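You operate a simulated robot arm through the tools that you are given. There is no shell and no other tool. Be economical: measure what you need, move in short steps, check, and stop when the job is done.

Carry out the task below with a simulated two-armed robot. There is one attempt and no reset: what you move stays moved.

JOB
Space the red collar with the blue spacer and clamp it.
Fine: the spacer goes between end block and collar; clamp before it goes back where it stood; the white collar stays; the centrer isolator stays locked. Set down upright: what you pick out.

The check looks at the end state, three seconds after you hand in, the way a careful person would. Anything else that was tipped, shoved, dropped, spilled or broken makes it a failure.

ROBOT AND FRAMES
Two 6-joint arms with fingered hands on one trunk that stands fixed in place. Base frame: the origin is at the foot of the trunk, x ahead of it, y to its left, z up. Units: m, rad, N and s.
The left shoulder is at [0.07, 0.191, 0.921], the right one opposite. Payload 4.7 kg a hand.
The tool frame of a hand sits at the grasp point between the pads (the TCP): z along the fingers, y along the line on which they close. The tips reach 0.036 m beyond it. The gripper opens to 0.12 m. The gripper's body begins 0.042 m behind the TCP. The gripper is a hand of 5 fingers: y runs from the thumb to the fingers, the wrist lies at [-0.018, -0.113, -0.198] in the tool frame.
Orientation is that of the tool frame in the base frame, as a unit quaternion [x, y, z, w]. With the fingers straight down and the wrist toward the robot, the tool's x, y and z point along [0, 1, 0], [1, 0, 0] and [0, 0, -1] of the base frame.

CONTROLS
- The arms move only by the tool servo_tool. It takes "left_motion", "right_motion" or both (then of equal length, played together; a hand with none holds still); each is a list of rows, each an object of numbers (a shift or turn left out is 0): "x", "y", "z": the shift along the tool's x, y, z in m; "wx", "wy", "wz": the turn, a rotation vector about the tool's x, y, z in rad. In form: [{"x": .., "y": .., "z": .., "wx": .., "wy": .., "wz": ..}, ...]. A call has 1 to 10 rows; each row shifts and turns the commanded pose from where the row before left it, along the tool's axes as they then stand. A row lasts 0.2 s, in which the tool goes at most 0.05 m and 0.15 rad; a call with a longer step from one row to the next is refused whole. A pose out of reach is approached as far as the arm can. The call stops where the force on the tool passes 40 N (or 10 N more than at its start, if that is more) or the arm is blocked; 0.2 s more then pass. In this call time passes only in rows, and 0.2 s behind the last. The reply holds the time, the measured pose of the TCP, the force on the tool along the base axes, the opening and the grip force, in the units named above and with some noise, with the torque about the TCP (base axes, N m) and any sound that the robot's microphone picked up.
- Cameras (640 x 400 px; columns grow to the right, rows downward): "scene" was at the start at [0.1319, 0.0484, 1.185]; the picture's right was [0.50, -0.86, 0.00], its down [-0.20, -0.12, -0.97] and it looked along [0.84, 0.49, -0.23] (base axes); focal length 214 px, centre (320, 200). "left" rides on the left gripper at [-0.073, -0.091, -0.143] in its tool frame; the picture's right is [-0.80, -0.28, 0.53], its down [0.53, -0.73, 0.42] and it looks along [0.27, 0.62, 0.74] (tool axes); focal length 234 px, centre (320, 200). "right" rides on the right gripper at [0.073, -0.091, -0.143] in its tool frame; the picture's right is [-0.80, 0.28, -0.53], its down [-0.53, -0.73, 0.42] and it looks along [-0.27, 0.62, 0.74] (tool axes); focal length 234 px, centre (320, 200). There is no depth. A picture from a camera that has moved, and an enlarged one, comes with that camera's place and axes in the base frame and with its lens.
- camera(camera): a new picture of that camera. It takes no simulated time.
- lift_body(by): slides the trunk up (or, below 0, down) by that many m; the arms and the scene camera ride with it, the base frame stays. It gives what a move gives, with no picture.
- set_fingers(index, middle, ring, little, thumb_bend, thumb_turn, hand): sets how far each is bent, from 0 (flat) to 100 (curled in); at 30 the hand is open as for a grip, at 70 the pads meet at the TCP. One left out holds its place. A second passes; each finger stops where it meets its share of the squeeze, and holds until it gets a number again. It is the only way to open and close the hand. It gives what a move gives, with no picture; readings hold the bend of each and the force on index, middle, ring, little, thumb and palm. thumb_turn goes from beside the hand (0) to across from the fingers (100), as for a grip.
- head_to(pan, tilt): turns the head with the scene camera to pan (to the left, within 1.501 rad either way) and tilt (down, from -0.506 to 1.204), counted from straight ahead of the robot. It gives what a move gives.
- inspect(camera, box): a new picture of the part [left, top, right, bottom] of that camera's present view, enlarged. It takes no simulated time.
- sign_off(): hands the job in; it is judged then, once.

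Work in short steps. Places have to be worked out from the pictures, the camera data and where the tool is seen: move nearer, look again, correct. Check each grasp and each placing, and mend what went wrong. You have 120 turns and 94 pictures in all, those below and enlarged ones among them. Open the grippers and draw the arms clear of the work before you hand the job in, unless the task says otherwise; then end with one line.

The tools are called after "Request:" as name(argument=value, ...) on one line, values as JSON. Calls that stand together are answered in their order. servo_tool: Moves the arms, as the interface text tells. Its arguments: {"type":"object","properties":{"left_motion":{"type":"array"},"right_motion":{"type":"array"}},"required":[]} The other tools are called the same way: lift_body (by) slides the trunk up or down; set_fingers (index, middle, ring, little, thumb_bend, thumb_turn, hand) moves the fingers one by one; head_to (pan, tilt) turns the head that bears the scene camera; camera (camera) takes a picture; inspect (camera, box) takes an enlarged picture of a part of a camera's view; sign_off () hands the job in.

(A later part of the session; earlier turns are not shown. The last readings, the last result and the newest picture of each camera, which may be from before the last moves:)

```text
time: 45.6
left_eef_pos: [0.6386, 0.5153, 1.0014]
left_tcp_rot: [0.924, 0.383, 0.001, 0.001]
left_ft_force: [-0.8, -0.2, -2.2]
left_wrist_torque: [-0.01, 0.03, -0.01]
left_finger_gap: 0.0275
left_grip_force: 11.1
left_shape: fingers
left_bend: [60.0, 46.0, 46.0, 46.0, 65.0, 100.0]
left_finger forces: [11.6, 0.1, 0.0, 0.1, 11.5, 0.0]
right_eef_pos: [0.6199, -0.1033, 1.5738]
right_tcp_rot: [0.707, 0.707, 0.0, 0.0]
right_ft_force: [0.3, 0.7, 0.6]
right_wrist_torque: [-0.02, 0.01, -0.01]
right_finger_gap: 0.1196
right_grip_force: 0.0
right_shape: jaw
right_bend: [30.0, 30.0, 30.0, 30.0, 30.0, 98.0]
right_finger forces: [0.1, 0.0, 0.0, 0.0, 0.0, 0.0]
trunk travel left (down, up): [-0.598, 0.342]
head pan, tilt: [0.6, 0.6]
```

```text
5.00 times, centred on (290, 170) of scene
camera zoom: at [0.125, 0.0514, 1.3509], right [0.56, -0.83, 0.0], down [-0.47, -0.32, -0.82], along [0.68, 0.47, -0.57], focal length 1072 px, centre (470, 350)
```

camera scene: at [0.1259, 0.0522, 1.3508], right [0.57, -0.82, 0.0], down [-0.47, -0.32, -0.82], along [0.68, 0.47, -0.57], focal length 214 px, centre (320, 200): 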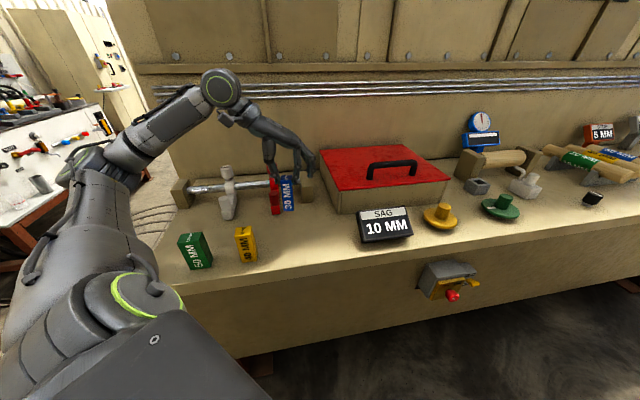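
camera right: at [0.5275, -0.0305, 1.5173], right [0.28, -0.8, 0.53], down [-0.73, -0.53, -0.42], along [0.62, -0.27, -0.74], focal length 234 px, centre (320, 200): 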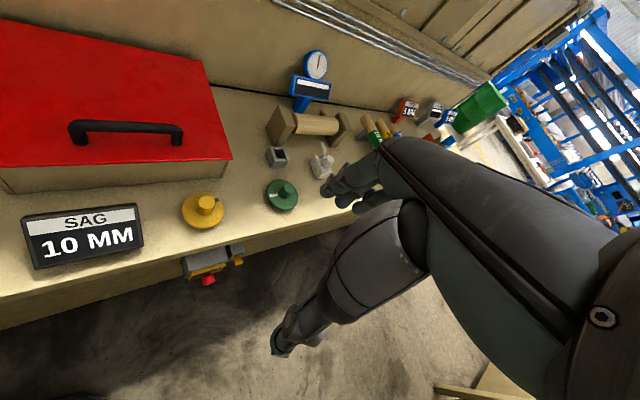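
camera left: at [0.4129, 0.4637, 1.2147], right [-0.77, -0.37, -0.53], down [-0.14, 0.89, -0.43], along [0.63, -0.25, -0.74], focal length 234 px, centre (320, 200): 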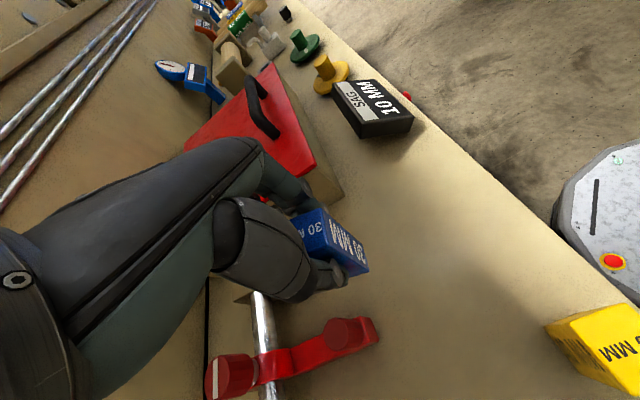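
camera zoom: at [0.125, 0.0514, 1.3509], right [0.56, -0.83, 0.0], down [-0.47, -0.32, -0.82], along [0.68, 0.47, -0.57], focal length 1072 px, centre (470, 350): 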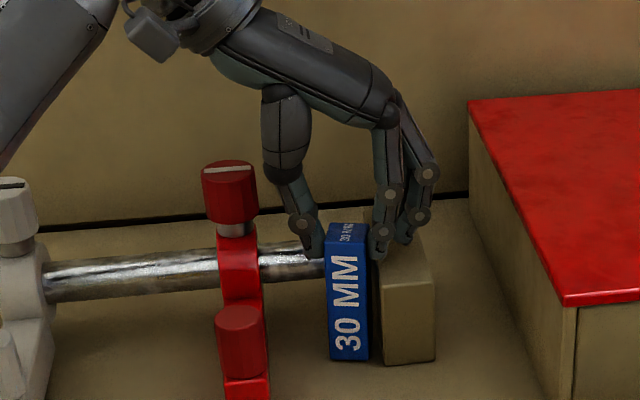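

A few millimetres of gap remain; I continue.

Request:
servo_tool(left_motion=[{"y": 0.004}])

Request:
servo_tool(left_motion=[{"y": 0.003}])

```text
time: 46.0
left_eef_pos: [0.6419, 0.5129, 1.0016]
left_tcp_rot: [0.924, 0.382, 0.0, 0.002]
left_ft_force: [-3.3, 2.2, -1.2]
left_wrist_torque: [0.07, 0.13, 0.01]
left_finger_gap: 0.0273
left_grip_force: 11.9
left_shape: fingers
left_bend: [60.0, 46.0, 46.0, 46.0, 65.0, 100.0]
left_finger forces: [10.7, 0.1, 0.0, 0.1, 13.0, 0.0]
right_eef_pos: [0.6179, -0.1028, 1.5756]
right_tcp_rot: [0.707, 0.707, -0.001, -0.001]
right_ft_force: [0.6, -0.9, -0.5]
right_wrist_torque: [-0.01, -0.01, 0.02]
right_finger_gap: 0.1197
right_grip_force: 0.0
right_shape: jaw
right_bend: [30.0, 30.0, 30.0, 30.0, 30.0, 98.0]
right_finger forces: [0.0, 0.0, 0.0, 0.1, 0.0, 0.1]
trunk travel left (down, up): [-0.598, 0.342]
head pan, tilt: [0.6, 0.6]
```

```text
time: 46.4
left_eef_pos: [0.6424, 0.5108, 1.0014]
left_tcp_rot: [0.924, 0.382, 0.0, 0.001]
left_ft_force: [-5.3, 3.1, -1.9]
left_wrist_torque: [0.11, 0.2, 0.04]
left_finger_gap: 0.027
left_grip_force: 12.2
left_shape: fingers
left_bend: [60.0, 46.0, 46.0, 46.0, 65.0, 99.0]
left_finger forces: [9.7, 0.0, 0.0, 0.1, 14.8, 0.0]
right_eef_pos: [0.6187, -0.1029, 1.5751]
right_tcp_rot: [0.707, 0.707, 0.0, 0.0]
right_ft_force: [0.7, -0.1, 0.2]
right_wrist_torque: [0.02, 0.0, -0.01]
right_finger_gap: 0.1199
right_grip_force: 0.1
right_shape: jaw
right_bend: [30.0, 30.0, 30.0, 30.0, 30.0, 98.0]
right_finger forces: [0.0, 0.0, 0.0, 0.0, 0.1, 0.1]
trunk travel left (down, up): [-0.598, 0.342]
head pan, tilt: [0.6, 0.6]
```

Side contact with the block (≈6 N). I ease off 2 mm, lower the last millimetres and release gently.

Request:
servo_tool(left_motion=[{"y": -0.002}, {"z": 0.004}])

Request:
set_fingers(hand="left", index=54, thumb_bend=54)

Request:
inspect(camera="scene", box=[250, 130, 330, 210])

```text
time: 47.0
left_eef_pos: [0.6409, 0.509, 1.0002]
left_tcp_rot: [0.924, 0.382, 0.002, 0.001]
left_ft_force: [-2.8, 2.0, 5.4]
left_wrist_torque: [0.09, 0.13, 0.04]
left_finger_gap: 0.0268
left_grip_force: 13.1
left_shape: fingers
left_bend: [60.0, 46.0, 46.0, 46.0, 65.0, 99.0]
left_finger forces: [11.4, 0.0, 0.0, 0.0, 15.0, 0.0]
right_eef_pos: [0.6161, -0.104, 1.5754]
right_tcp_rot: [0.708, 0.707, 0.001, 0.001]
right_ft_force: [0.1, 0.4, -0.1]
right_wrist_torque: [-0.02, 0.0, 0.0]
right_finger_gap: 0.1199
right_grip_force: 0.1
right_shape: jaw
right_bend: [30.0, 30.0, 30.0, 30.0, 30.0, 98.0]
right_finger forces: [0.0, 0.1, 0.0, 0.1, 0.0, 0.1]
trunk travel left (down, up): [-0.598, 0.342]
head pan, tilt: [0.6, 0.6]
```

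```text
time: 48.0
left_eef_pos: [0.642, 0.5105, 0.9985]
left_tcp_rot: [0.924, 0.382, 0.001, 0.001]
left_ft_force: [0.6, 0.9, -0.5]
left_wrist_torque: [-0.01, -0.03, -0.03]
left_finger_gap: 0.0504
left_grip_force: 0.0
left_shape: fingers
left_bend: [54.0, 46.0, 46.0, 46.0, 54.0, 99.0]
left_finger forces: [0.0, 0.0, 0.0, 0.0, 0.0, 0.1]
right_eef_pos: [0.6203, -0.1044, 1.5742]
right_tcp_rot: [0.707, 0.708, -0.001, -0.001]
right_ft_force: [-0.3, -0.4, 1.2]
right_wrist_torque: [-0.01, 0.01, 0.01]
right_finger_gap: 0.1196
right_grip_force: 0.1
right_shape: jaw
right_bend: [30.0, 30.0, 30.0, 30.0, 30.0, 98.0]
right_finger forces: [0.0, 0.0, 0.0, 0.0, 0.1, 0.0]
trunk travel left (down, up): [-0.598, 0.342]
head pan, tilt: [0.6, 0.6]
```

```text
5.00 times, centred on (290, 170) of scene
camera zoom: at [0.1243, 0.0513, 1.351], right [0.56, -0.83, 0.0], down [-0.47, -0.32, -0.82], along [0.68, 0.47, -0.57], focal length 1072 px, centre (470, 350)
```

zoom: 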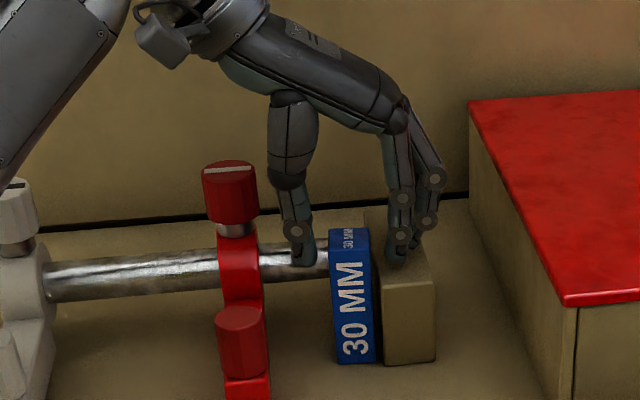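

The spacer stands against the block. I raise the hand and move above the red clamp knob, then look.

Request:
servo_tool(left_motion=[{"z": -0.04}, {"z": -0.045}, {"x": 0.02, "y": -0.027}, {"x": 0.02, "y": -0.027}, {"x": 0.02, "y": -0.027}])

Request:
set_fingers(hand="left", index=30, middle=30, ring=30, little=30, thumb_bend=30)

Request:
camera(camera="left")

Request:
inspect(camera="scene", box=[220, 130, 340, 220])

```text
time: 49.2
left_eef_pos: [0.6273, 0.6107, 1.0825]
left_tcp_rot: [0.924, 0.382, 0.0, 0.001]
left_ft_force: [-0.2, -0.5, 0.5]
left_wrist_torque: [-0.01, 0.0, 0.02]
left_finger_gap: 0.0508
left_grip_force: 0.1
left_shape: fingers
left_bend: [54.0, 46.0, 46.0, 46.0, 54.0, 99.0]
left_finger forces: [0.0, 0.0, 0.1, 0.0, 0.0, 0.1]
right_eef_pos: [0.6184, -0.104, 1.5747]
right_tcp_rot: [0.707, 0.707, -0.002, -0.001]
right_ft_force: [0.1, 0.2, 0.0]
right_wrist_torque: [0.0, -0.02, -0.04]
right_finger_gap: 0.1196
right_grip_force: 0.0
right_shape: jaw
right_bend: [30.0, 30.0, 30.0, 30.0, 30.0, 98.0]
right_finger forces: [0.0, 0.0, 0.0, 0.0, 0.1, 0.0]
trunk travel left (down, up): [-0.598, 0.342]
head pan, tilt: [0.6, 0.6]
```

```text
time: 50.2
left_eef_pos: [0.6269, 0.6107, 1.0818]
left_tcp_rot: [0.924, 0.382, -0.001, 0.001]
left_ft_force: [-0.4, -0.4, 0.4]
left_wrist_torque: [0.02, 0.0, -0.03]
left_finger_gap: 0.1221
left_grip_force: 0.1
left_shape: fingers
left_bend: [30.0, 30.0, 30.0, 30.0, 30.0, 96.0]
left_finger forces: [0.1, 0.0, 0.0, 0.0, 0.0, 0.0]
right_eef_pos: [0.6181, -0.1031, 1.5745]
right_tcp_rot: [0.707, 0.707, 0.0, -0.001]
right_ft_force: [0.2, 0.0, 0.5]
right_wrist_torque: [0.03, 0.01, 0.01]
right_finger_gap: 0.1196
right_grip_force: 0.0
right_shape: jaw
right_bend: [30.0, 30.0, 30.0, 30.0, 30.0, 98.0]
right_finger forces: [0.0, 0.0, 0.0, 0.0, 0.0, 0.0]
trunk travel left (down, up): [-0.598, 0.342]
head pan, tilt: [0.6, 0.6]
```

```text
43 pictures are left
camera left: at [0.5122, 0.624, 1.2261], right [-0.77, -0.37, -0.53], down [-0.14, 0.89, -0.43], along [0.63, -0.25, -0.74], focal length 234 px, centre (320, 200)
```

left: 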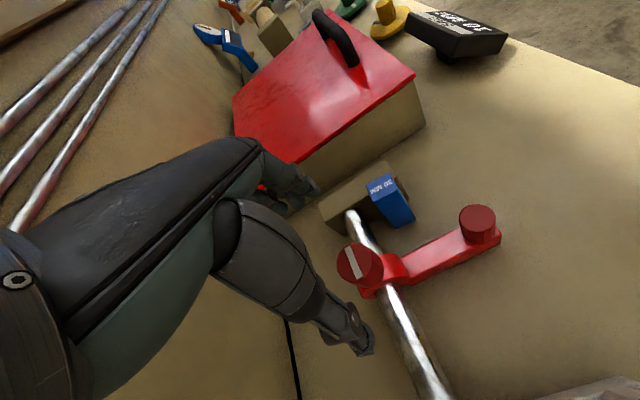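

```text
4.44 times, centred on (280, 175) of scene
camera zoom: at [0.1243, 0.0513, 1.351], right [0.56, -0.83, 0.0], down [-0.47, -0.32, -0.82], along [0.68, 0.47, -0.57], focal length 953 px, centre (498, 311)
```

zoom: 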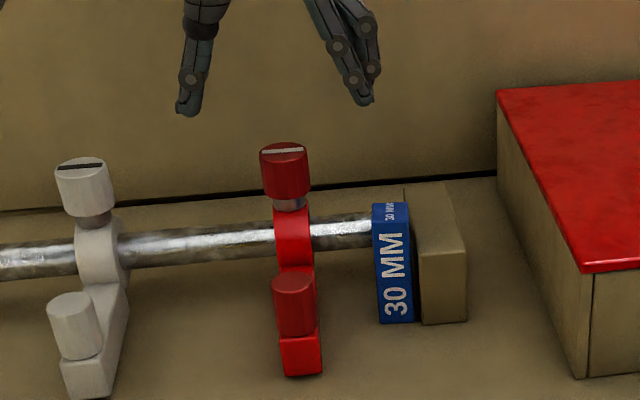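

A clear view: the spacer stands flush at the block, and the knob centre is ≈(0.624, 0.610), top ≈1.008. I descend around the knob to TCP z≈1.018.

Request:
servo_tool(left_motion=[{"x": -0.003, "y": -0.001, "z": 0.03}, {"z": 0.033}])

Request:
set_fingers(hand="left", index=62, thumb_bend=62)

Request:
inspect(camera="scene", box=[220, 130, 340, 220])

```text
time: 50.8
left_eef_pos: [0.6249, 0.6099, 1.0196]
left_tcp_rot: [0.924, 0.382, 0.0, 0.002]
left_ft_force: [-0.3, -0.1, 0.5]
left_wrist_torque: [-0.06, -0.03, -0.03]
left_finger_gap: 0.122
left_grip_force: 0.0
left_shape: fingers
left_bend: [30.0, 30.0, 30.0, 30.0, 30.0, 96.0]
left_finger forces: [0.0, 0.0, 0.1, 0.0, 0.0, 0.0]
right_eef_pos: [0.6183, -0.1023, 1.5745]
right_tcp_rot: [0.707, 0.707, -0.001, 0.0]
right_ft_force: [-0.8, 0.1, -0.6]
right_wrist_torque: [0.03, 0.03, 0.03]
right_finger_gap: 0.1195
right_grip_force: 0.1
right_shape: jaw
right_bend: [30.0, 30.0, 30.0, 30.0, 30.0, 98.0]
right_finger forces: [0.0, 0.1, 0.0, 0.0, 0.0, 0.0]
trunk travel left (down, up): [-0.598, 0.342]
head pan, tilt: [0.6, 0.6]
```

```text
time: 51.8
left_eef_pos: [0.6238, 0.6108, 1.0197]
left_tcp_rot: [0.924, 0.382, 0.0, 0.0]
left_ft_force: [-0.8, -0.9, -0.3]
left_wrist_torque: [-0.06, 0.06, 0.04]
left_finger_gap: 0.0381
left_grip_force: 3.2
left_shape: fingers
left_bend: [59.0, 30.0, 30.0, 30.0, 59.0, 99.0]
left_finger forces: [3.3, 0.0, 0.0, 0.1, 3.7, 0.0]
right_eef_pos: [0.6196, -0.1039, 1.5756]
right_tcp_rot: [0.707, 0.707, -0.001, -0.001]
right_ft_force: [0.4, -0.4, -0.4]
right_wrist_torque: [0.03, 0.02, -0.03]
right_finger_gap: 0.1196
right_grip_force: 0.0
right_shape: jaw
right_bend: [30.0, 30.0, 30.0, 30.0, 30.0, 98.0]
right_finger forces: [0.0, 0.1, 0.1, 0.0, 0.0, 0.0]
trunk travel left (down, up): [-0.598, 0.342]
head pan, tilt: [0.6, 0.6]
```

```text
4.44 times, centred on (280, 175) of scene
camera zoom: at [0.1242, 0.0512, 1.351], right [0.56, -0.83, 0.0], down [-0.47, -0.32, -0.82], along [0.68, 0.47, -0.57], focal length 953 px, centre (498, 311)
```

zoom: 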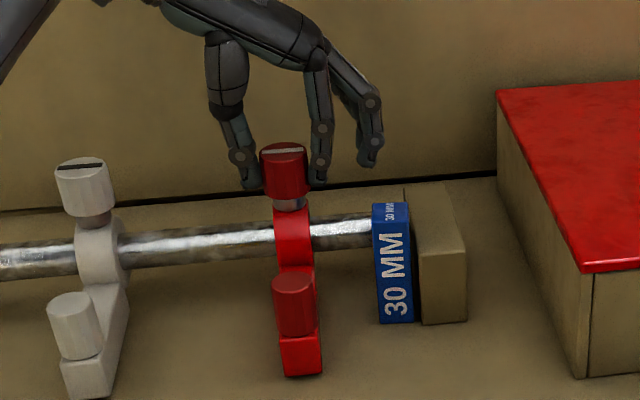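

The knob is held (38 mm). I tighten a little and slide the collar toward the spacer, checking the force.

Request:
set_fingers(hand="left", index=70, thumb_bend=70)

Request:
servo_tool(left_motion=[{"y": 0.01}, {"y": 0.01}])

Request:
inspect(camera="scene", box=[220, 130, 340, 220])

```text
time: 52.8
left_eef_pos: [0.624, 0.6103, 1.0199]
left_tcp_rot: [0.924, 0.383, 0.0, 0.001]
left_ft_force: [-1.0, -0.5, -1.1]
left_wrist_torque: [-0.03, 0.05, 0.06]
left_finger_gap: 0.0363
left_grip_force: 10.1
left_shape: fingers
left_bend: [59.0, 30.0, 30.0, 30.0, 61.0, 99.0]
left_finger forces: [9.5, 0.0, 0.0, 0.0, 10.6, 0.0]
right_eef_pos: [0.6176, -0.1038, 1.5751]
right_tcp_rot: [0.707, 0.707, 0.0, -0.001]
right_ft_force: [0.1, -0.1, 1.0]
right_wrist_torque: [-0.03, 0.01, -0.01]
right_finger_gap: 0.12
right_grip_force: 0.1
right_shape: jaw
right_bend: [30.0, 30.0, 30.0, 30.0, 30.0, 98.0]
right_finger forces: [0.1, 0.1, 0.0, 0.1, 0.0, 0.1]
trunk travel left (down, up): [-0.598, 0.342]
head pan, tilt: [0.6, 0.6]
```

```text
time: 53.4
left_eef_pos: [0.634, 0.5993, 1.0211]
left_tcp_rot: [0.924, 0.384, 0.001, 0.0]
left_ft_force: [-19.3, 16.3, 6.1]
left_wrist_torque: [0.43, 0.49, 0.0]
left_finger_gap: 0.038
left_grip_force: 13.5
left_shape: fingers
left_bend: [68.0, 30.0, 30.0, 30.0, 55.0, 99.0]
left_finger forces: [0.9, 0.0, 0.1, 0.0, 26.6, 0.0]
right_eef_pos: [0.6151, -0.1007, 1.5762]
right_tcp_rot: [0.708, 0.706, -0.001, 0.002]
right_ft_force: [0.1, -0.2, -0.6]
right_wrist_torque: [0.0, 0.01, -0.01]
right_finger_gap: 0.1197
right_grip_force: 0.0
right_shape: jaw
right_bend: [30.0, 30.0, 30.0, 30.0, 30.0, 98.0]
right_finger forces: [0.1, 0.0, 0.0, 0.0, 0.0, 0.1]
trunk travel left (down, up): [-0.598, 0.342]
head pan, tilt: [0.6, 0.6]
```

```text
4.44 times, centred on (280, 175) of scene
camera zoom: at [0.1198, 0.054, 1.3515], right [0.57, -0.82, 0.0], down [-0.46, -0.32, -0.83], along [0.68, 0.47, -0.56], focal length 953 px, centre (498, 311)
```

zoom: 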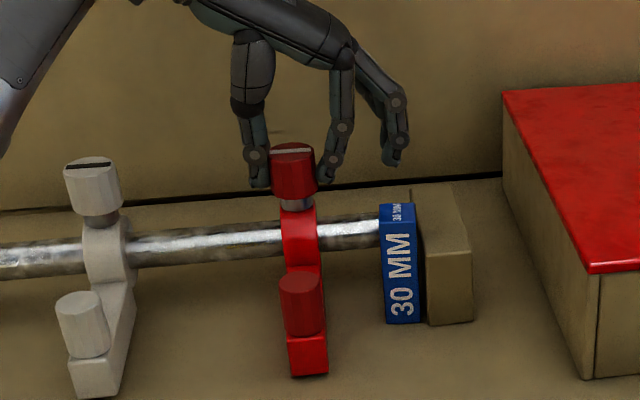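

The collar resists 25 N and barely moved, so it may still be clamped from before. I back off to neutral and feel the knob with a small clockwise turn.

Request:
servo_tool(left_motion=[{"y": -0.008}, {"y": -0.006}])

Request:
servo_tool(left_motion=[{"wz": 0.1}, {"wz": 0.1}])

Request:
inspect(camera="scene", box=[220, 130, 340, 220])

```text
time: 54.0
left_eef_pos: [0.6289, 0.6047, 1.0211]
left_tcp_rot: [0.924, 0.382, 0.002, 0.002]
left_ft_force: [-4.0, 5.8, 7.4]
left_wrist_torque: [0.13, 0.08, 0.05]
left_finger_gap: 0.0365
left_grip_force: 11.4
left_shape: fingers
left_bend: [64.0, 30.0, 30.0, 30.0, 58.0, 99.0]
left_finger forces: [8.0, 0.0, 0.0, 0.1, 14.6, 0.0]
right_eef_pos: [0.6168, -0.1027, 1.574]
right_tcp_rot: [0.708, 0.707, -0.001, 0.0]
right_ft_force: [0.6, -0.7, -0.3]
right_wrist_torque: [0.0, 0.02, 0.0]
right_finger_gap: 0.1194
right_grip_force: 0.0
right_shape: jaw
right_bend: [30.0, 30.0, 30.0, 30.0, 30.0, 98.0]
right_finger forces: [0.1, 0.0, 0.0, 0.0, 0.0, 0.0]
trunk travel left (down, up): [-0.598, 0.342]
head pan, tilt: [0.6, 0.6]
```

```text
time: 54.6
left_eef_pos: [0.6272, 0.6047, 1.0208]
left_tcp_rot: [0.958, 0.288, 0.001, 0.001]
left_ft_force: [-3.4, 3.7, 5.9]
left_wrist_torque: [0.12, 0.13, 0.14]
left_finger_gap: 0.0364
left_grip_force: 11.6
left_shape: fingers
left_bend: [62.0, 30.0, 30.0, 30.0, 60.0, 98.0]
left_finger forces: [8.5, 0.0, 0.1, 0.0, 13.7, 0.1]
right_eef_pos: [0.6171, -0.1024, 1.5751]
right_tcp_rot: [0.707, 0.707, -0.001, -0.001]
right_ft_force: [0.2, -0.4, 0.2]
right_wrist_torque: [-0.02, -0.02, -0.03]
right_finger_gap: 0.1195
right_grip_force: 0.0
right_shape: jaw
right_bend: [30.0, 30.0, 30.0, 30.0, 30.0, 98.0]
right_finger forces: [0.1, 0.1, 0.1, 0.0, 0.0, 0.0]
trunk travel left (down, up): [-0.598, 0.342]
head pan, tilt: [0.6, 0.6]
```

```text
4.44 times, centred on (280, 175) of scene
camera zoom: at [0.1234, 0.0512, 1.3511], right [0.57, -0.82, 0.0], down [-0.47, -0.32, -0.83], along [0.68, 0.47, -0.56], focal length 953 px, centre (498, 311)
```

zoom: 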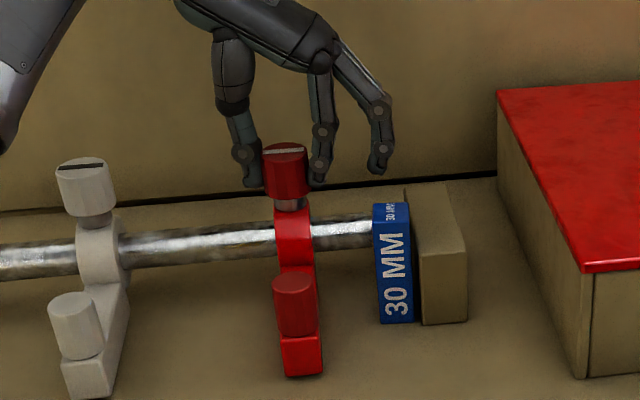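

Request:
inspect(camera="scene", box=[262, 150, 292, 175])

Request:
inspect(camera="left", box=[300, 220, 460, 320])

```text
16.00 times, centred on (277, 162) of scene
camera zoom: at [0.1234, 0.0512, 1.3511], right [0.57, -0.82, 0.0], down [-0.47, -0.32, -0.83], along [0.68, 0.47, -0.56], focal length 3432 px, centre (1008, 800)
```

zoom: 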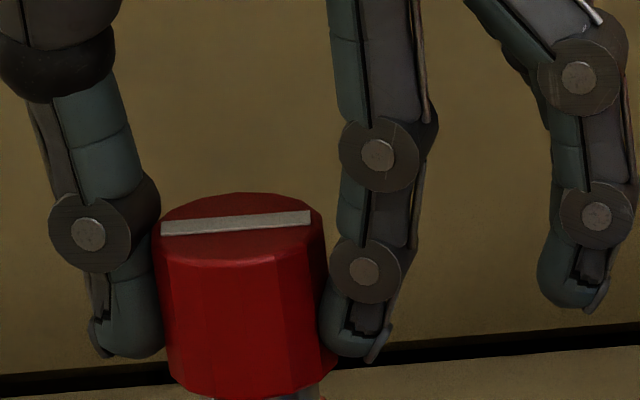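

```text
4.00 times, centred on (380, 270) of left
camera zoom: at [0.5176, 0.6412, 1.1638], right [-0.82, -0.21, -0.53], down [0.04, 0.9, -0.43], along [0.57, -0.37, -0.74], focal length 937 px, centre (80, -80)
```

zoom: 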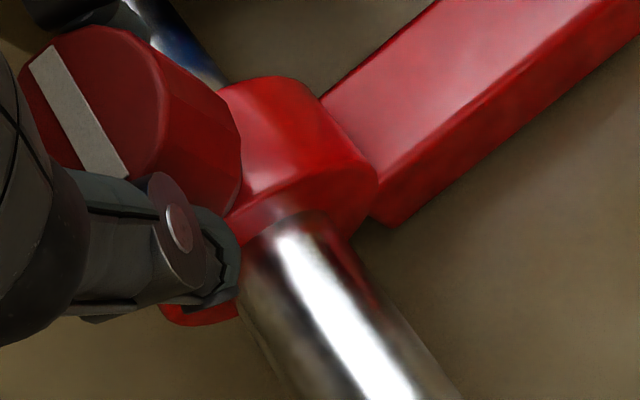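

The stripe is still parallel to the rod: the knob did not turn clockwise (the fingers slipped), so it may already be tight. I regrip harder and try counter‑clockwise.

Request:
set_fingers(hand="left", index=82, thumb_bend=82)

Request:
servo_tool(left_motion=[{"wz": -0.13}, {"wz": -0.13}, {"wz": -0.13}, {"wz": -0.13}])

Request:
inspect(camera="scene", box=[262, 150, 292, 175])

```text
time: 55.6
left_eef_pos: [0.6264, 0.6072, 1.0214]
left_tcp_rot: [0.957, 0.289, 0.0, 0.002]
left_ft_force: [-10.3, 13.0, 1.5]
left_wrist_torque: [0.31, 0.2, 0.01]
left_finger_gap: 0.0353
left_grip_force: 21.4
left_shape: fingers
left_bend: [59.0, 30.0, 30.0, 30.0, 62.0, 98.0]
left_finger forces: [12.7, 0.1, 0.0, 0.1, 30.2, 0.0]
right_eef_pos: [0.6162, -0.0995, 1.5754]
right_tcp_rot: [0.707, 0.707, 0.001, 0.0]
right_ft_force: [0.1, -0.4, 0.0]
right_wrist_torque: [-0.03, -0.01, -0.02]
right_finger_gap: 0.12
right_grip_force: 0.1
right_shape: jaw
right_bend: [30.0, 30.0, 30.0, 30.0, 30.0, 98.0]
right_finger forces: [0.0, 0.1, 0.0, 0.0, 0.0, 0.1]
trunk travel left (down, up): [-0.598, 0.342]
head pan, tilt: [0.6, 0.6]
```

```text
time: 56.6
left_eef_pos: [0.6257, 0.6068, 1.0192]
left_tcp_rot: [0.851, 0.526, 0.0, 0.001]
left_ft_force: [-17.3, 12.4, -1.5]
left_wrist_torque: [0.32, 0.45, -0.07]
left_finger_gap: 0.0351
left_grip_force: 21.6
left_shape: fingers
left_bend: [60.0, 30.0, 30.0, 30.0, 62.0, 100.0]
left_finger forces: [10.6, 0.0, 0.1, 0.1, 31.7, 0.0]
right_eef_pos: [0.6159, -0.1, 1.5758]
right_tcp_rot: [0.707, 0.707, -0.001, 0.0]
right_ft_force: [-0.8, 1.0, 0.2]
right_wrist_torque: [0.01, 0.02, -0.01]
right_finger_gap: 0.1197
right_grip_force: 0.0
right_shape: jaw
right_bend: [30.0, 30.0, 30.0, 30.0, 30.0, 98.0]
right_finger forces: [0.0, 0.1, 0.1, 0.0, 0.0, 0.1]
trunk travel left (down, up): [-0.598, 0.342]
head pan, tilt: [0.6, 0.6]
```

```text
16.00 times, centred on (277, 162) of scene
camera zoom: at [0.1215, 0.0536, 1.3511], right [0.57, -0.82, 0.0], down [-0.46, -0.32, -0.83], along [0.68, 0.47, -0.56], focal length 3432 px, centre (1008, 800)
```

zoom: 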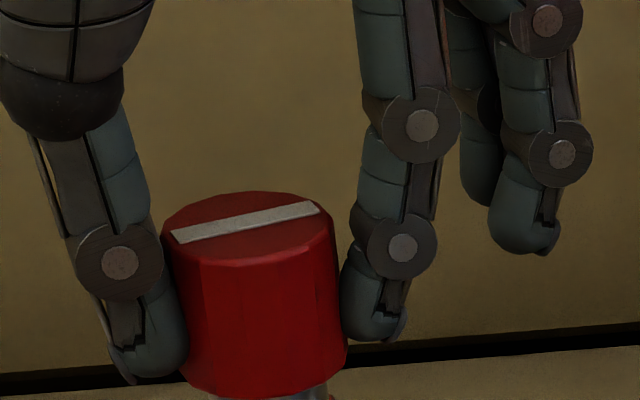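

The stripe has now turned counter‑clockwise a bit, so the knob was tight and loosens this way. I recentre on the knob and continue counter‑clockwise.

Request:
servo_tool(left_motion=[{"x": 0.0026, "y": -0.003}, {"wz": -0.13}, {"wz": -0.13}, {"wz": -0.13}, {"wz": -0.13}, {"wz": -0.13}, {"wz": -0.13}])

Request:
inspect(camera="scene", box=[262, 150, 292, 175])

```text
time: 58.2
left_eef_pos: [0.6268, 0.6068, 1.0202]
left_tcp_rot: [0.587, 0.81, -0.001, 0.001]
left_ft_force: [-12.4, -14.2, -9.0]
left_wrist_torque: [-0.23, 0.14, -0.09]
left_finger_gap: 0.0353
left_grip_force: 20.8
left_shape: fingers
left_bend: [57.0, 30.0, 30.0, 30.0, 64.0, 98.0]
left_finger forces: [13.0, 0.1, 0.0, 0.0, 28.4, 0.0]
right_eef_pos: [0.6183, -0.1052, 1.5734]
right_tcp_rot: [0.707, 0.707, 0.0, -0.001]
right_ft_force: [-0.2, -0.6, -1.1]
right_wrist_torque: [-0.03, -0.02, 0.0]
right_finger_gap: 0.1196
right_grip_force: 0.1
right_shape: jaw
right_bend: [30.0, 30.0, 30.0, 30.0, 30.0, 98.0]
right_finger forces: [0.0, 0.0, 0.0, 0.0, 0.0, 0.0]
trunk travel left (down, up): [-0.598, 0.342]
head pan, tilt: [0.6, 0.6]
```

```text
16.00 times, centred on (277, 162) of scene
camera zoom: at [0.124, 0.0498, 1.3511], right [0.56, -0.83, 0.0], down [-0.47, -0.32, -0.83], along [0.68, 0.47, -0.56], focal length 3432 px, centre (1008, 800)
```

zoom: 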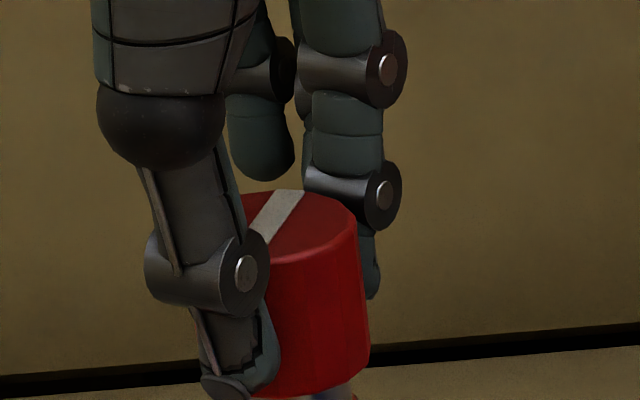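

The knob is turning with the hand. I relieve the side load slightly and continue counter‑clockwise, then test sliding.

Request:
servo_tool(left_motion=[{"x": -0.001, "y": -0.003}, {"wz": -0.13}, {"wz": -0.13}, {"wz": -0.13}, {"wz": -0.13}, {"wz": -0.13}, {"wz": -0.13}])

Request:
inspect(camera="scene", box=[230, 130, 310, 190])

```text
time: 59.8
left_eef_pos: [0.6201, 0.6282, 1.017]
left_tcp_rot: [0.274, 0.962, 0.002, 0.005]
left_ft_force: [-27.6, -25.4, 19.9]
left_wrist_torque: [-1.18, 1.28, -0.06]
left_finger_gap: 0.0353
left_grip_force: 22.1
left_shape: fingers
left_bend: [71.0, 30.0, 30.0, 30.0, 59.0, 100.0]
left_finger forces: [3.6, 0.1, 0.0, 0.0, 41.0, 0.0]
left hand out of reach, approached as far as the arm can: row 6, 7
right_eef_pos: [0.6126, -0.1102, 1.5766]
right_tcp_rot: [0.707, 0.708, 0.003, 0.0]
right_ft_force: [1.7, -0.4, -2.0]
right_wrist_torque: [0.05, 0.19, 0.0]
right_finger_gap: 0.1201
right_grip_force: 0.0
right_shape: jaw
right_bend: [30.0, 30.0, 30.0, 30.0, 30.0, 98.0]
right_finger forces: [0.0, 0.0, 0.0, 0.0, 0.1, 0.0]
trunk travel left (down, up): [-0.598, 0.342]
head pan, tilt: [0.6, 0.6]
stopped in row 7 (left hand): the force on the tool passed its limit at 44 N (the readings are from after the stop); the commanded pose is now the measured one
```

```text
6.67 times, centred on (270, 160) of scene
camera zoom: at [0.1177, 0.0453, 1.3524], right [0.57, -0.82, 0.0], down [-0.46, -0.32, -0.83], along [0.68, 0.47, -0.56], focal length 1430 px, centre (653, 467)
```

zoom: 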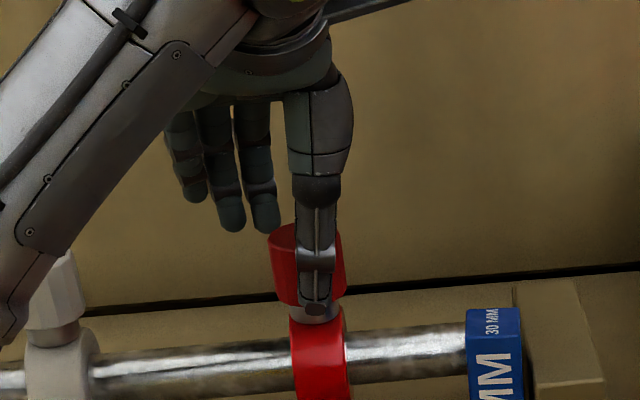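

The collar is loose now (it slid ~1 cm outward as the arm hit its reach limit). I release the knob and turn the hand back to a comfortable yaw.

Request:
set_fingers(hand="left", index=30, thumb_bend=30)

Request:
servo_tool(left_motion=[{"z": -0.03}, {"z": -0.035}, {"wz": 0.14}, {"wz": 0.14}, {"wz": 0.14}, {"wz": 0.14}, {"wz": 0.14}, {"wz": 0.14}, {"wz": 0.14}])

Request:
servo_tool(left_motion=[{"wz": 0.14}, {"wz": 0.14}, {"wz": 0.14}, {"wz": 0.14}, {"wz": 0.14}, {"wz": 0.12}])

Request:
camera(camera="left")

Request:
inspect(camera="scene", box=[220, 130, 340, 220])

```text
time: 60.8
left_eef_pos: [0.6234, 0.6293, 1.0162]
left_tcp_rot: [0.272, 0.962, 0.004, 0.005]
left_ft_force: [0.4, -1.0, 0.1]
left_wrist_torque: [0.01, 0.01, 0.04]
left_finger_gap: 0.1222
left_grip_force: 0.1
left_shape: fingers
left_bend: [30.0, 30.0, 30.0, 30.0, 30.0, 96.0]
left_finger forces: [0.0, 0.0, 0.1, 0.0, 0.0, 0.0]
right_eef_pos: [0.6138, -0.1102, 1.5751]
right_tcp_rot: [0.707, 0.707, 0.002, -0.001]
right_ft_force: [0.1, -0.2, 0.7]
right_wrist_torque: [0.03, 0.0, -0.01]
right_finger_gap: 0.1198
right_grip_force: 0.1
right_shape: jaw
right_bend: [30.0, 30.0, 30.0, 30.0, 30.0, 98.0]
right_finger forces: [0.0, 0.0, 0.1, 0.0, 0.0, 0.0]
trunk travel left (down, up): [-0.598, 0.342]
head pan, tilt: [0.6, 0.6]
```

```text
time: 62.8
left_eef_pos: [0.6287, 0.659, 1.0601]
left_tcp_rot: [0.693, 0.721, 0.002, 0.003]
left_ft_force: [0.4, 0.1, -0.8]
left_wrist_torque: [-0.03, -0.03, 0.01]
left_finger_gap: 0.1224
left_grip_force: 0.0
left_shape: fingers
left_bend: [30.0, 30.0, 30.0, 30.0, 30.0, 96.0]
left_finger forces: [0.0, 0.0, 0.0, 0.0, 0.1, 0.0]
left hand out of reach, approached as far as the arm can: row 1, 2
right_eef_pos: [0.6185, -0.1026, 1.5747]
right_tcp_rot: [0.707, 0.707, -0.001, -0.001]
right_ft_force: [0.2, -0.8, 0.2]
right_wrist_torque: [-0.02, 0.03, 0.0]
right_finger_gap: 0.1199
right_grip_force: 0.0
right_shape: jaw
right_bend: [30.0, 30.0, 30.0, 30.0, 30.0, 98.0]
right_finger forces: [0.0, 0.0, 0.1, 0.0, 0.0, 0.1]
trunk travel left (down, up): [-0.598, 0.342]
head pan, tilt: [0.6, 0.6]
```

```text
time: 64.2
left_eef_pos: [0.6298, 0.6588, 1.0592]
left_tcp_rot: [0.924, 0.383, 0.002, 0.001]
left_ft_force: [-0.3, -0.2, 0.8]
left_wrist_torque: [0.01, 0.0, 0.05]
left_finger_gap: 0.1221
left_grip_force: 0.0
left_shape: fingers
left_bend: [30.0, 30.0, 30.0, 30.0, 30.0, 96.0]
left_finger forces: [0.0, 0.1, 0.0, 0.0, 0.0, 0.1]
right_eef_pos: [0.6198, -0.1044, 1.5742]
right_tcp_rot: [0.707, 0.707, -0.001, -0.001]
right_ft_force: [0.3, -0.8, -0.3]
right_wrist_torque: [0.0, 0.05, -0.02]
right_finger_gap: 0.1199
right_grip_force: 0.0
right_shape: jaw
right_bend: [30.0, 30.0, 30.0, 30.0, 30.0, 98.0]
right_finger forces: [0.0, 0.0, 0.0, 0.1, 0.0, 0.1]
trunk travel left (down, up): [-0.598, 0.342]
head pan, tilt: [0.6, 0.6]
```

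```text
33 pictures are left
camera left: at [0.5129, 0.6721, 1.2013], right [-0.76, -0.37, -0.53], down [-0.14, 0.89, -0.43], along [0.63, -0.25, -0.73], focal length 234 px, centre (320, 200)
```

left: 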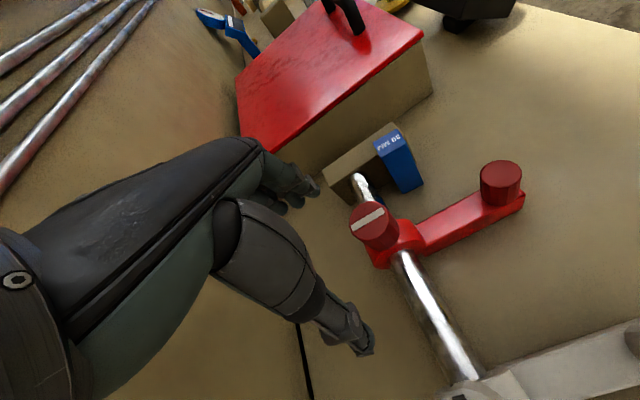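

```text
4.44 times, centred on (280, 175) of scene
camera zoom: at [0.1249, 0.0511, 1.3509], right [0.56, -0.83, 0.0], down [-0.47, -0.32, -0.82], along [0.68, 0.47, -0.57], focal length 953 px, centre (498, 311)
```

zoom: 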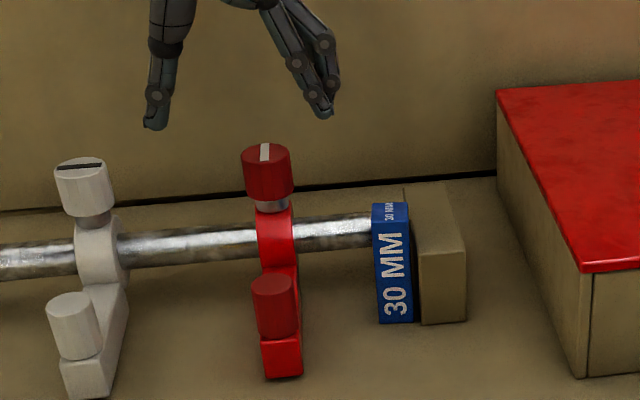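

The stripe is now across the rod (released), and the collar slides. The knob is at ≈(0.613, 0.6215); I go there, grip it lightly, and slide toward the spacer.

Request:
servo_tool(left_motion=[{"x": -0.038, "y": 0.0145}, {"z": 0.02}, {"z": 0.02}])

Request:
set_fingers(hand="left", index=64, thumb_bend=64)

Request:
servo_tool(left_motion=[{"y": 0.01}, {"y": 0.01}, {"y": 0.01}])

Request:
inspect(camera="scene", box=[220, 130, 340, 220])

```text
time: 65.0
left_eef_pos: [0.6133, 0.6236, 1.0184]
left_tcp_rot: [0.923, 0.385, 0.003, 0.002]
left_ft_force: [0.1, -0.4, 0.2]
left_wrist_torque: [0.02, 0.02, 0.0]
left_finger_gap: 0.1224
left_grip_force: 0.0
left_shape: fingers
left_bend: [30.0, 30.0, 30.0, 30.0, 30.0, 96.0]
left_finger forces: [0.0, 0.0, 0.0, 0.0, 0.0, 0.0]
right_eef_pos: [0.6184, -0.1018, 1.5742]
right_tcp_rot: [0.708, 0.707, -0.002, 0.0]
right_ft_force: [-0.5, 1.2, 0.2]
right_wrist_torque: [-0.02, -0.02, -0.02]
right_finger_gap: 0.1198
right_grip_force: 0.0
right_shape: jaw
right_bend: [30.0, 30.0, 30.0, 30.0, 30.0, 98.0]
right_finger forces: [0.0, 0.0, 0.0, 0.0, 0.1, 0.0]
trunk travel left (down, up): [-0.598, 0.342]
head pan, tilt: [0.6, 0.6]
```

```text
time: 66.0
left_eef_pos: [0.6119, 0.6237, 1.0173]
left_tcp_rot: [0.923, 0.385, 0.002, 0.001]
left_ft_force: [0.5, -1.7, -0.1]
left_wrist_torque: [-0.05, 0.0, 0.05]
left_finger_gap: 0.0375
left_grip_force: 4.9
left_shape: fingers
left_bend: [57.0, 30.0, 30.0, 30.0, 60.0, 99.0]
left_finger forces: [6.0, 0.0, 0.0, 0.0, 4.4, 0.0]
right_eef_pos: [0.6183, -0.1048, 1.574]
right_tcp_rot: [0.707, 0.707, -0.001, -0.001]
right_ft_force: [-0.1, -0.1, 0.3]
right_wrist_torque: [-0.02, -0.02, 0.0]
right_finger_gap: 0.1201
right_grip_force: 0.1
right_shape: jaw
right_bend: [30.0, 30.0, 30.0, 30.0, 30.0, 98.0]
right_finger forces: [0.1, 0.1, 0.0, 0.0, 0.0, 0.0]
trunk travel left (down, up): [-0.598, 0.342]
head pan, tilt: [0.6, 0.6]
```

```text
time: 66.8
left_eef_pos: [0.6339, 0.6002, 1.0175]
left_tcp_rot: [0.923, 0.385, 0.002, 0.002]
left_ft_force: [-1.8, -0.4, -0.2]
left_wrist_torque: [0.02, 0.08, 0.02]
left_finger_gap: 0.0378
left_grip_force: 5.8
left_shape: fingers
left_bend: [59.0, 30.0, 30.0, 30.0, 59.0, 99.0]
left_finger forces: [5.0, 0.0, 0.1, 0.0, 5.6, 0.1]
right_eef_pos: [0.6179, -0.1031, 1.5734]
right_tcp_rot: [0.708, 0.707, 0.0, 0.0]
right_ft_force: [0.3, 0.4, -1.1]
right_wrist_torque: [0.03, -0.03, 0.02]
right_finger_gap: 0.1198
right_grip_force: 0.1
right_shape: jaw
right_bend: [30.0, 30.0, 30.0, 30.0, 30.0, 98.0]
right_finger forces: [0.0, 0.0, 0.0, 0.0, 0.1, 0.0]
trunk travel left (down, up): [-0.598, 0.342]
head pan, tilt: [0.6, 0.6]
```

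```text
4.44 times, centred on (280, 175) of scene
camera zoom: at [0.1245, 0.0511, 1.351], right [0.56, -0.83, 0.0], down [-0.47, -0.32, -0.82], along [0.68, 0.47, -0.57], focal length 953 px, centre (498, 311)
```

zoom: 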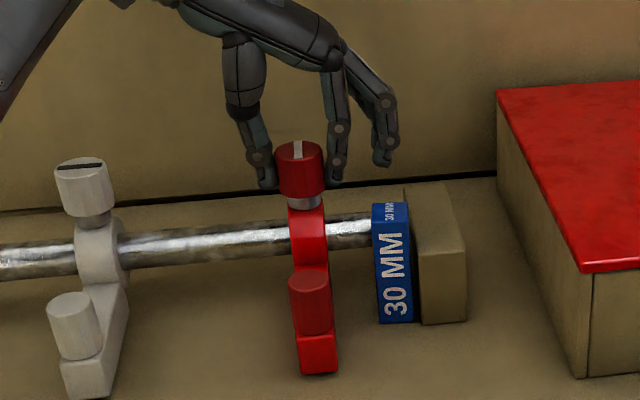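

It slides freely. About 35 mm remain; I go on and then step slowly until contact with the spacer.

Request:
servo_tool(left_motion=[{"y": 0.01}, {"y": 0.01}, {"y": 0.006}])

Request:
servo_tool(left_motion=[{"y": 0.003}, {"y": 0.002}])

Request:
inspect(camera="scene", box=[250, 150, 330, 210])

```text
time: 67.6
left_eef_pos: [0.6522, 0.5817, 1.0189]
left_tcp_rot: [0.923, 0.385, 0.003, 0.001]
left_ft_force: [-1.6, 0.5, 0.1]
left_wrist_torque: [-0.01, 0.04, 0.03]
left_finger_gap: 0.0376
left_grip_force: 5.4
left_shape: fingers
left_bend: [59.0, 30.0, 30.0, 30.0, 59.0, 99.0]
left_finger forces: [5.0, 0.0, 0.0, 0.0, 5.4, 0.1]
right_eef_pos: [0.6186, -0.1038, 1.574]
right_tcp_rot: [0.708, 0.707, -0.001, -0.001]
right_ft_force: [-0.7, 1.3, 0.6]
right_wrist_torque: [-0.02, -0.02, -0.01]
right_finger_gap: 0.1202
right_grip_force: 0.1
right_shape: jaw
right_bend: [30.0, 30.0, 30.0, 30.0, 30.0, 98.0]
right_finger forces: [0.1, 0.0, 0.0, 0.0, 0.0, 0.1]
trunk travel left (down, up): [-0.598, 0.342]
head pan, tilt: [0.6, 0.6]
```

```text
time: 68.2
left_eef_pos: [0.6565, 0.5792, 1.0194]
left_tcp_rot: [0.923, 0.386, 0.002, 0.002]
left_ft_force: [-1.6, 1.0, 0.0]
left_wrist_torque: [0.02, 0.05, 0.0]
left_finger_gap: 0.0377
left_grip_force: 5.1
left_shape: fingers
left_bend: [59.0, 30.0, 30.0, 30.0, 59.0, 99.0]
left_finger forces: [4.8, 0.1, 0.0, 0.0, 5.7, 0.1]
right_eef_pos: [0.6185, -0.1027, 1.5733]
right_tcp_rot: [0.706, 0.708, 0.0, -0.001]
right_ft_force: [-0.4, 0.8, -0.6]
right_wrist_torque: [0.02, 0.01, 0.03]
right_finger_gap: 0.1198
right_grip_force: 0.0
right_shape: jaw
right_bend: [30.0, 30.0, 30.0, 30.0, 30.0, 98.0]
right_finger forces: [0.0, 0.0, 0.1, 0.1, 0.0, 0.1]
trunk travel left (down, up): [-0.598, 0.342]
head pan, tilt: [0.6, 0.6]
```

```text
6.67 times, centred on (290, 180) of scene
camera zoom: at [0.1243, 0.0513, 1.351], right [0.56, -0.83, 0.0], down [-0.47, -0.32, -0.82], along [0.68, 0.47, -0.57], focal length 1430 px, centre (520, 333)
```

zoom: 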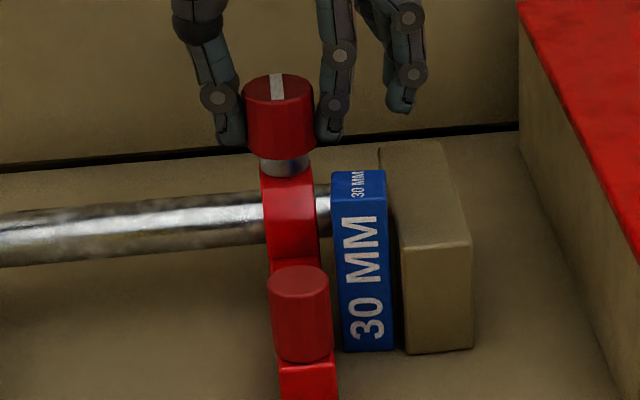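

A few millimetres remain on each side; I keep stepping until the force rises.

Request:
servo_tool(left_motion=[{"y": 0.003}, {"y": 0.003}])

Request:
servo_tool(left_motion=[{"y": 0.003}])

Request:
servo_tool(left_motion=[{"y": 0.003}])

Request:
inspect(camera="scene", box=[250, 150, 330, 210])

```text
time: 68.8
left_eef_pos: [0.6611, 0.5751, 1.0181]
left_tcp_rot: [0.923, 0.386, 0.003, 0.002]
left_ft_force: [-1.4, 0.2, -1.1]
left_wrist_torque: [0.02, 0.07, 0.05]
left_finger_gap: 0.0379
left_grip_force: 5.4
left_shape: fingers
left_bend: [59.0, 30.0, 30.0, 30.0, 59.0, 99.0]
left_finger forces: [4.7, 0.0, 0.0, 0.0, 5.5, 0.0]
right_eef_pos: [0.6186, -0.1033, 1.5735]
right_tcp_rot: [0.707, 0.708, -0.001, -0.001]
right_ft_force: [0.3, 1.6, -0.4]
right_wrist_torque: [0.02, -0.02, 0.02]
right_finger_gap: 0.1198
right_grip_force: 0.0
right_shape: jaw
right_bend: [30.0, 30.0, 30.0, 30.0, 30.0, 98.0]
right_finger forces: [0.1, 0.1, 0.0, 0.1, 0.0, 0.0]
trunk travel left (down, up): [-0.598, 0.342]
head pan, tilt: [0.6, 0.6]
```

```text
time: 69.2
left_eef_pos: [0.6623, 0.5732, 1.018]
left_tcp_rot: [0.923, 0.385, 0.003, 0.002]
left_ft_force: [-2.0, 1.3, -1.8]
left_wrist_torque: [0.06, 0.1, 0.06]
left_finger_gap: 0.0376
left_grip_force: 5.3
left_shape: fingers
left_bend: [59.0, 30.0, 30.0, 30.0, 59.0, 99.0]
left_finger forces: [4.0, 0.1, 0.0, 0.0, 6.4, 0.0]
right_eef_pos: [0.6192, -0.1026, 1.5732]
right_tcp_rot: [0.707, 0.707, -0.001, -0.001]
right_ft_force: [0.3, 0.0, -0.4]
right_wrist_torque: [0.01, -0.01, -0.02]
right_finger_gap: 0.1201
right_grip_force: 0.0
right_shape: jaw
right_bend: [30.0, 30.0, 30.0, 30.0, 30.0, 98.0]
right_finger forces: [0.1, 0.0, 0.0, 0.0, 0.0, 0.0]
trunk travel left (down, up): [-0.598, 0.342]
head pan, tilt: [0.6, 0.6]
```

```text
time: 69.6
left_eef_pos: [0.6637, 0.5704, 1.0196]
left_tcp_rot: [0.923, 0.385, 0.003, 0.001]
left_ft_force: [-2.4, 1.6, -1.6]
left_wrist_torque: [0.03, 0.08, -0.02]
left_finger_gap: 0.0375
left_grip_force: 5.3
left_shape: fingers
left_bend: [59.0, 30.0, 30.0, 30.0, 59.0, 99.0]
left_finger forces: [4.0, 0.0, 0.0, 0.1, 6.4, 0.0]
right_eef_pos: [0.619, -0.1035, 1.5749]
right_tcp_rot: [0.707, 0.707, -0.001, 0.0]
right_ft_force: [-0.6, 1.0, -0.6]
right_wrist_torque: [-0.02, -0.01, -0.01]
right_finger_gap: 0.1198
right_grip_force: 0.0
right_shape: jaw
right_bend: [30.0, 30.0, 30.0, 30.0, 30.0, 98.0]
right_finger forces: [0.1, 0.0, 0.0, 0.0, 0.0, 0.1]
trunk travel left (down, up): [-0.598, 0.342]
head pan, tilt: [0.6, 0.6]
```

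```text
6.67 times, centred on (290, 180) of scene
camera zoom: at [0.1245, 0.0516, 1.351], right [0.56, -0.83, 0.0], down [-0.47, -0.32, -0.82], along [0.68, 0.47, -0.57], focal length 1430 px, centre (520, 333)
```

zoom: 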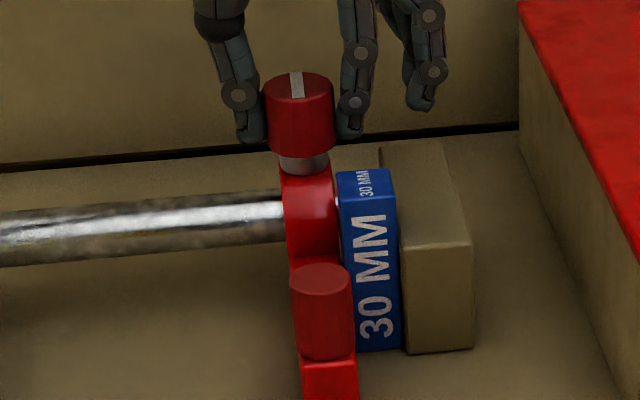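

The collar now pushes the spacer; a small gap to the block remains. I go on until the force clearly rises.

Request:
servo_tool(left_motion=[{"y": 0.003}])

Request:
servo_tool(left_motion=[{"y": 0.003}])

```text
time: 70.0
left_eef_pos: [0.6659, 0.5691, 1.0188]
left_tcp_rot: [0.923, 0.385, 0.002, 0.002]
left_ft_force: [-4.7, 2.1, -2.5]
left_wrist_torque: [0.1, 0.15, 0.02]
left_finger_gap: 0.0379
left_grip_force: 6.2
left_shape: fingers
left_bend: [60.0, 30.0, 30.0, 30.0, 58.0, 99.0]
left_finger forces: [2.8, 0.0, 0.0, 0.1, 7.9, 0.0]
right_eef_pos: [0.6177, -0.1022, 1.5744]
right_tcp_rot: [0.707, 0.707, -0.001, 0.0]
right_ft_force: [-0.8, -0.1, 0.1]
right_wrist_torque: [0.0, 0.03, 0.02]
right_finger_gap: 0.1198
right_grip_force: 0.0
right_shape: jaw
right_bend: [30.0, 30.0, 30.0, 30.0, 30.0, 98.0]
right_finger forces: [0.1, 0.0, 0.0, 0.1, 0.0, 0.0]
trunk travel left (down, up): [-0.598, 0.342]
head pan, tilt: [0.6, 0.6]
```

```text
time: 70.4
left_eef_pos: [0.6664, 0.5675, 1.0195]
left_tcp_rot: [0.923, 0.386, 0.003, 0.001]
left_ft_force: [-6.3, 5.9, 0.2]
left_wrist_torque: [0.19, 0.2, -0.02]
left_finger_gap: 0.0379
left_grip_force: 5.9
left_shape: fingers
left_bend: [62.0, 30.0, 30.0, 30.0, 57.0, 99.0]
left_finger forces: [1.7, 0.1, 0.0, 0.0, 10.0, 0.0]
right_eef_pos: [0.6178, -0.1025, 1.5745]
right_tcp_rot: [0.706, 0.708, 0.0, 0.0]
right_ft_force: [-0.6, -0.6, 0.3]
right_wrist_torque: [0.01, -0.02, -0.01]
right_finger_gap: 0.1201
right_grip_force: 0.1
right_shape: jaw
right_bend: [30.0, 30.0, 30.0, 30.0, 30.0, 98.0]
right_finger forces: [0.1, 0.0, 0.0, 0.1, 0.0, 0.0]
trunk travel left (down, up): [-0.598, 0.342]
head pan, tilt: [0.6, 0.6]
```

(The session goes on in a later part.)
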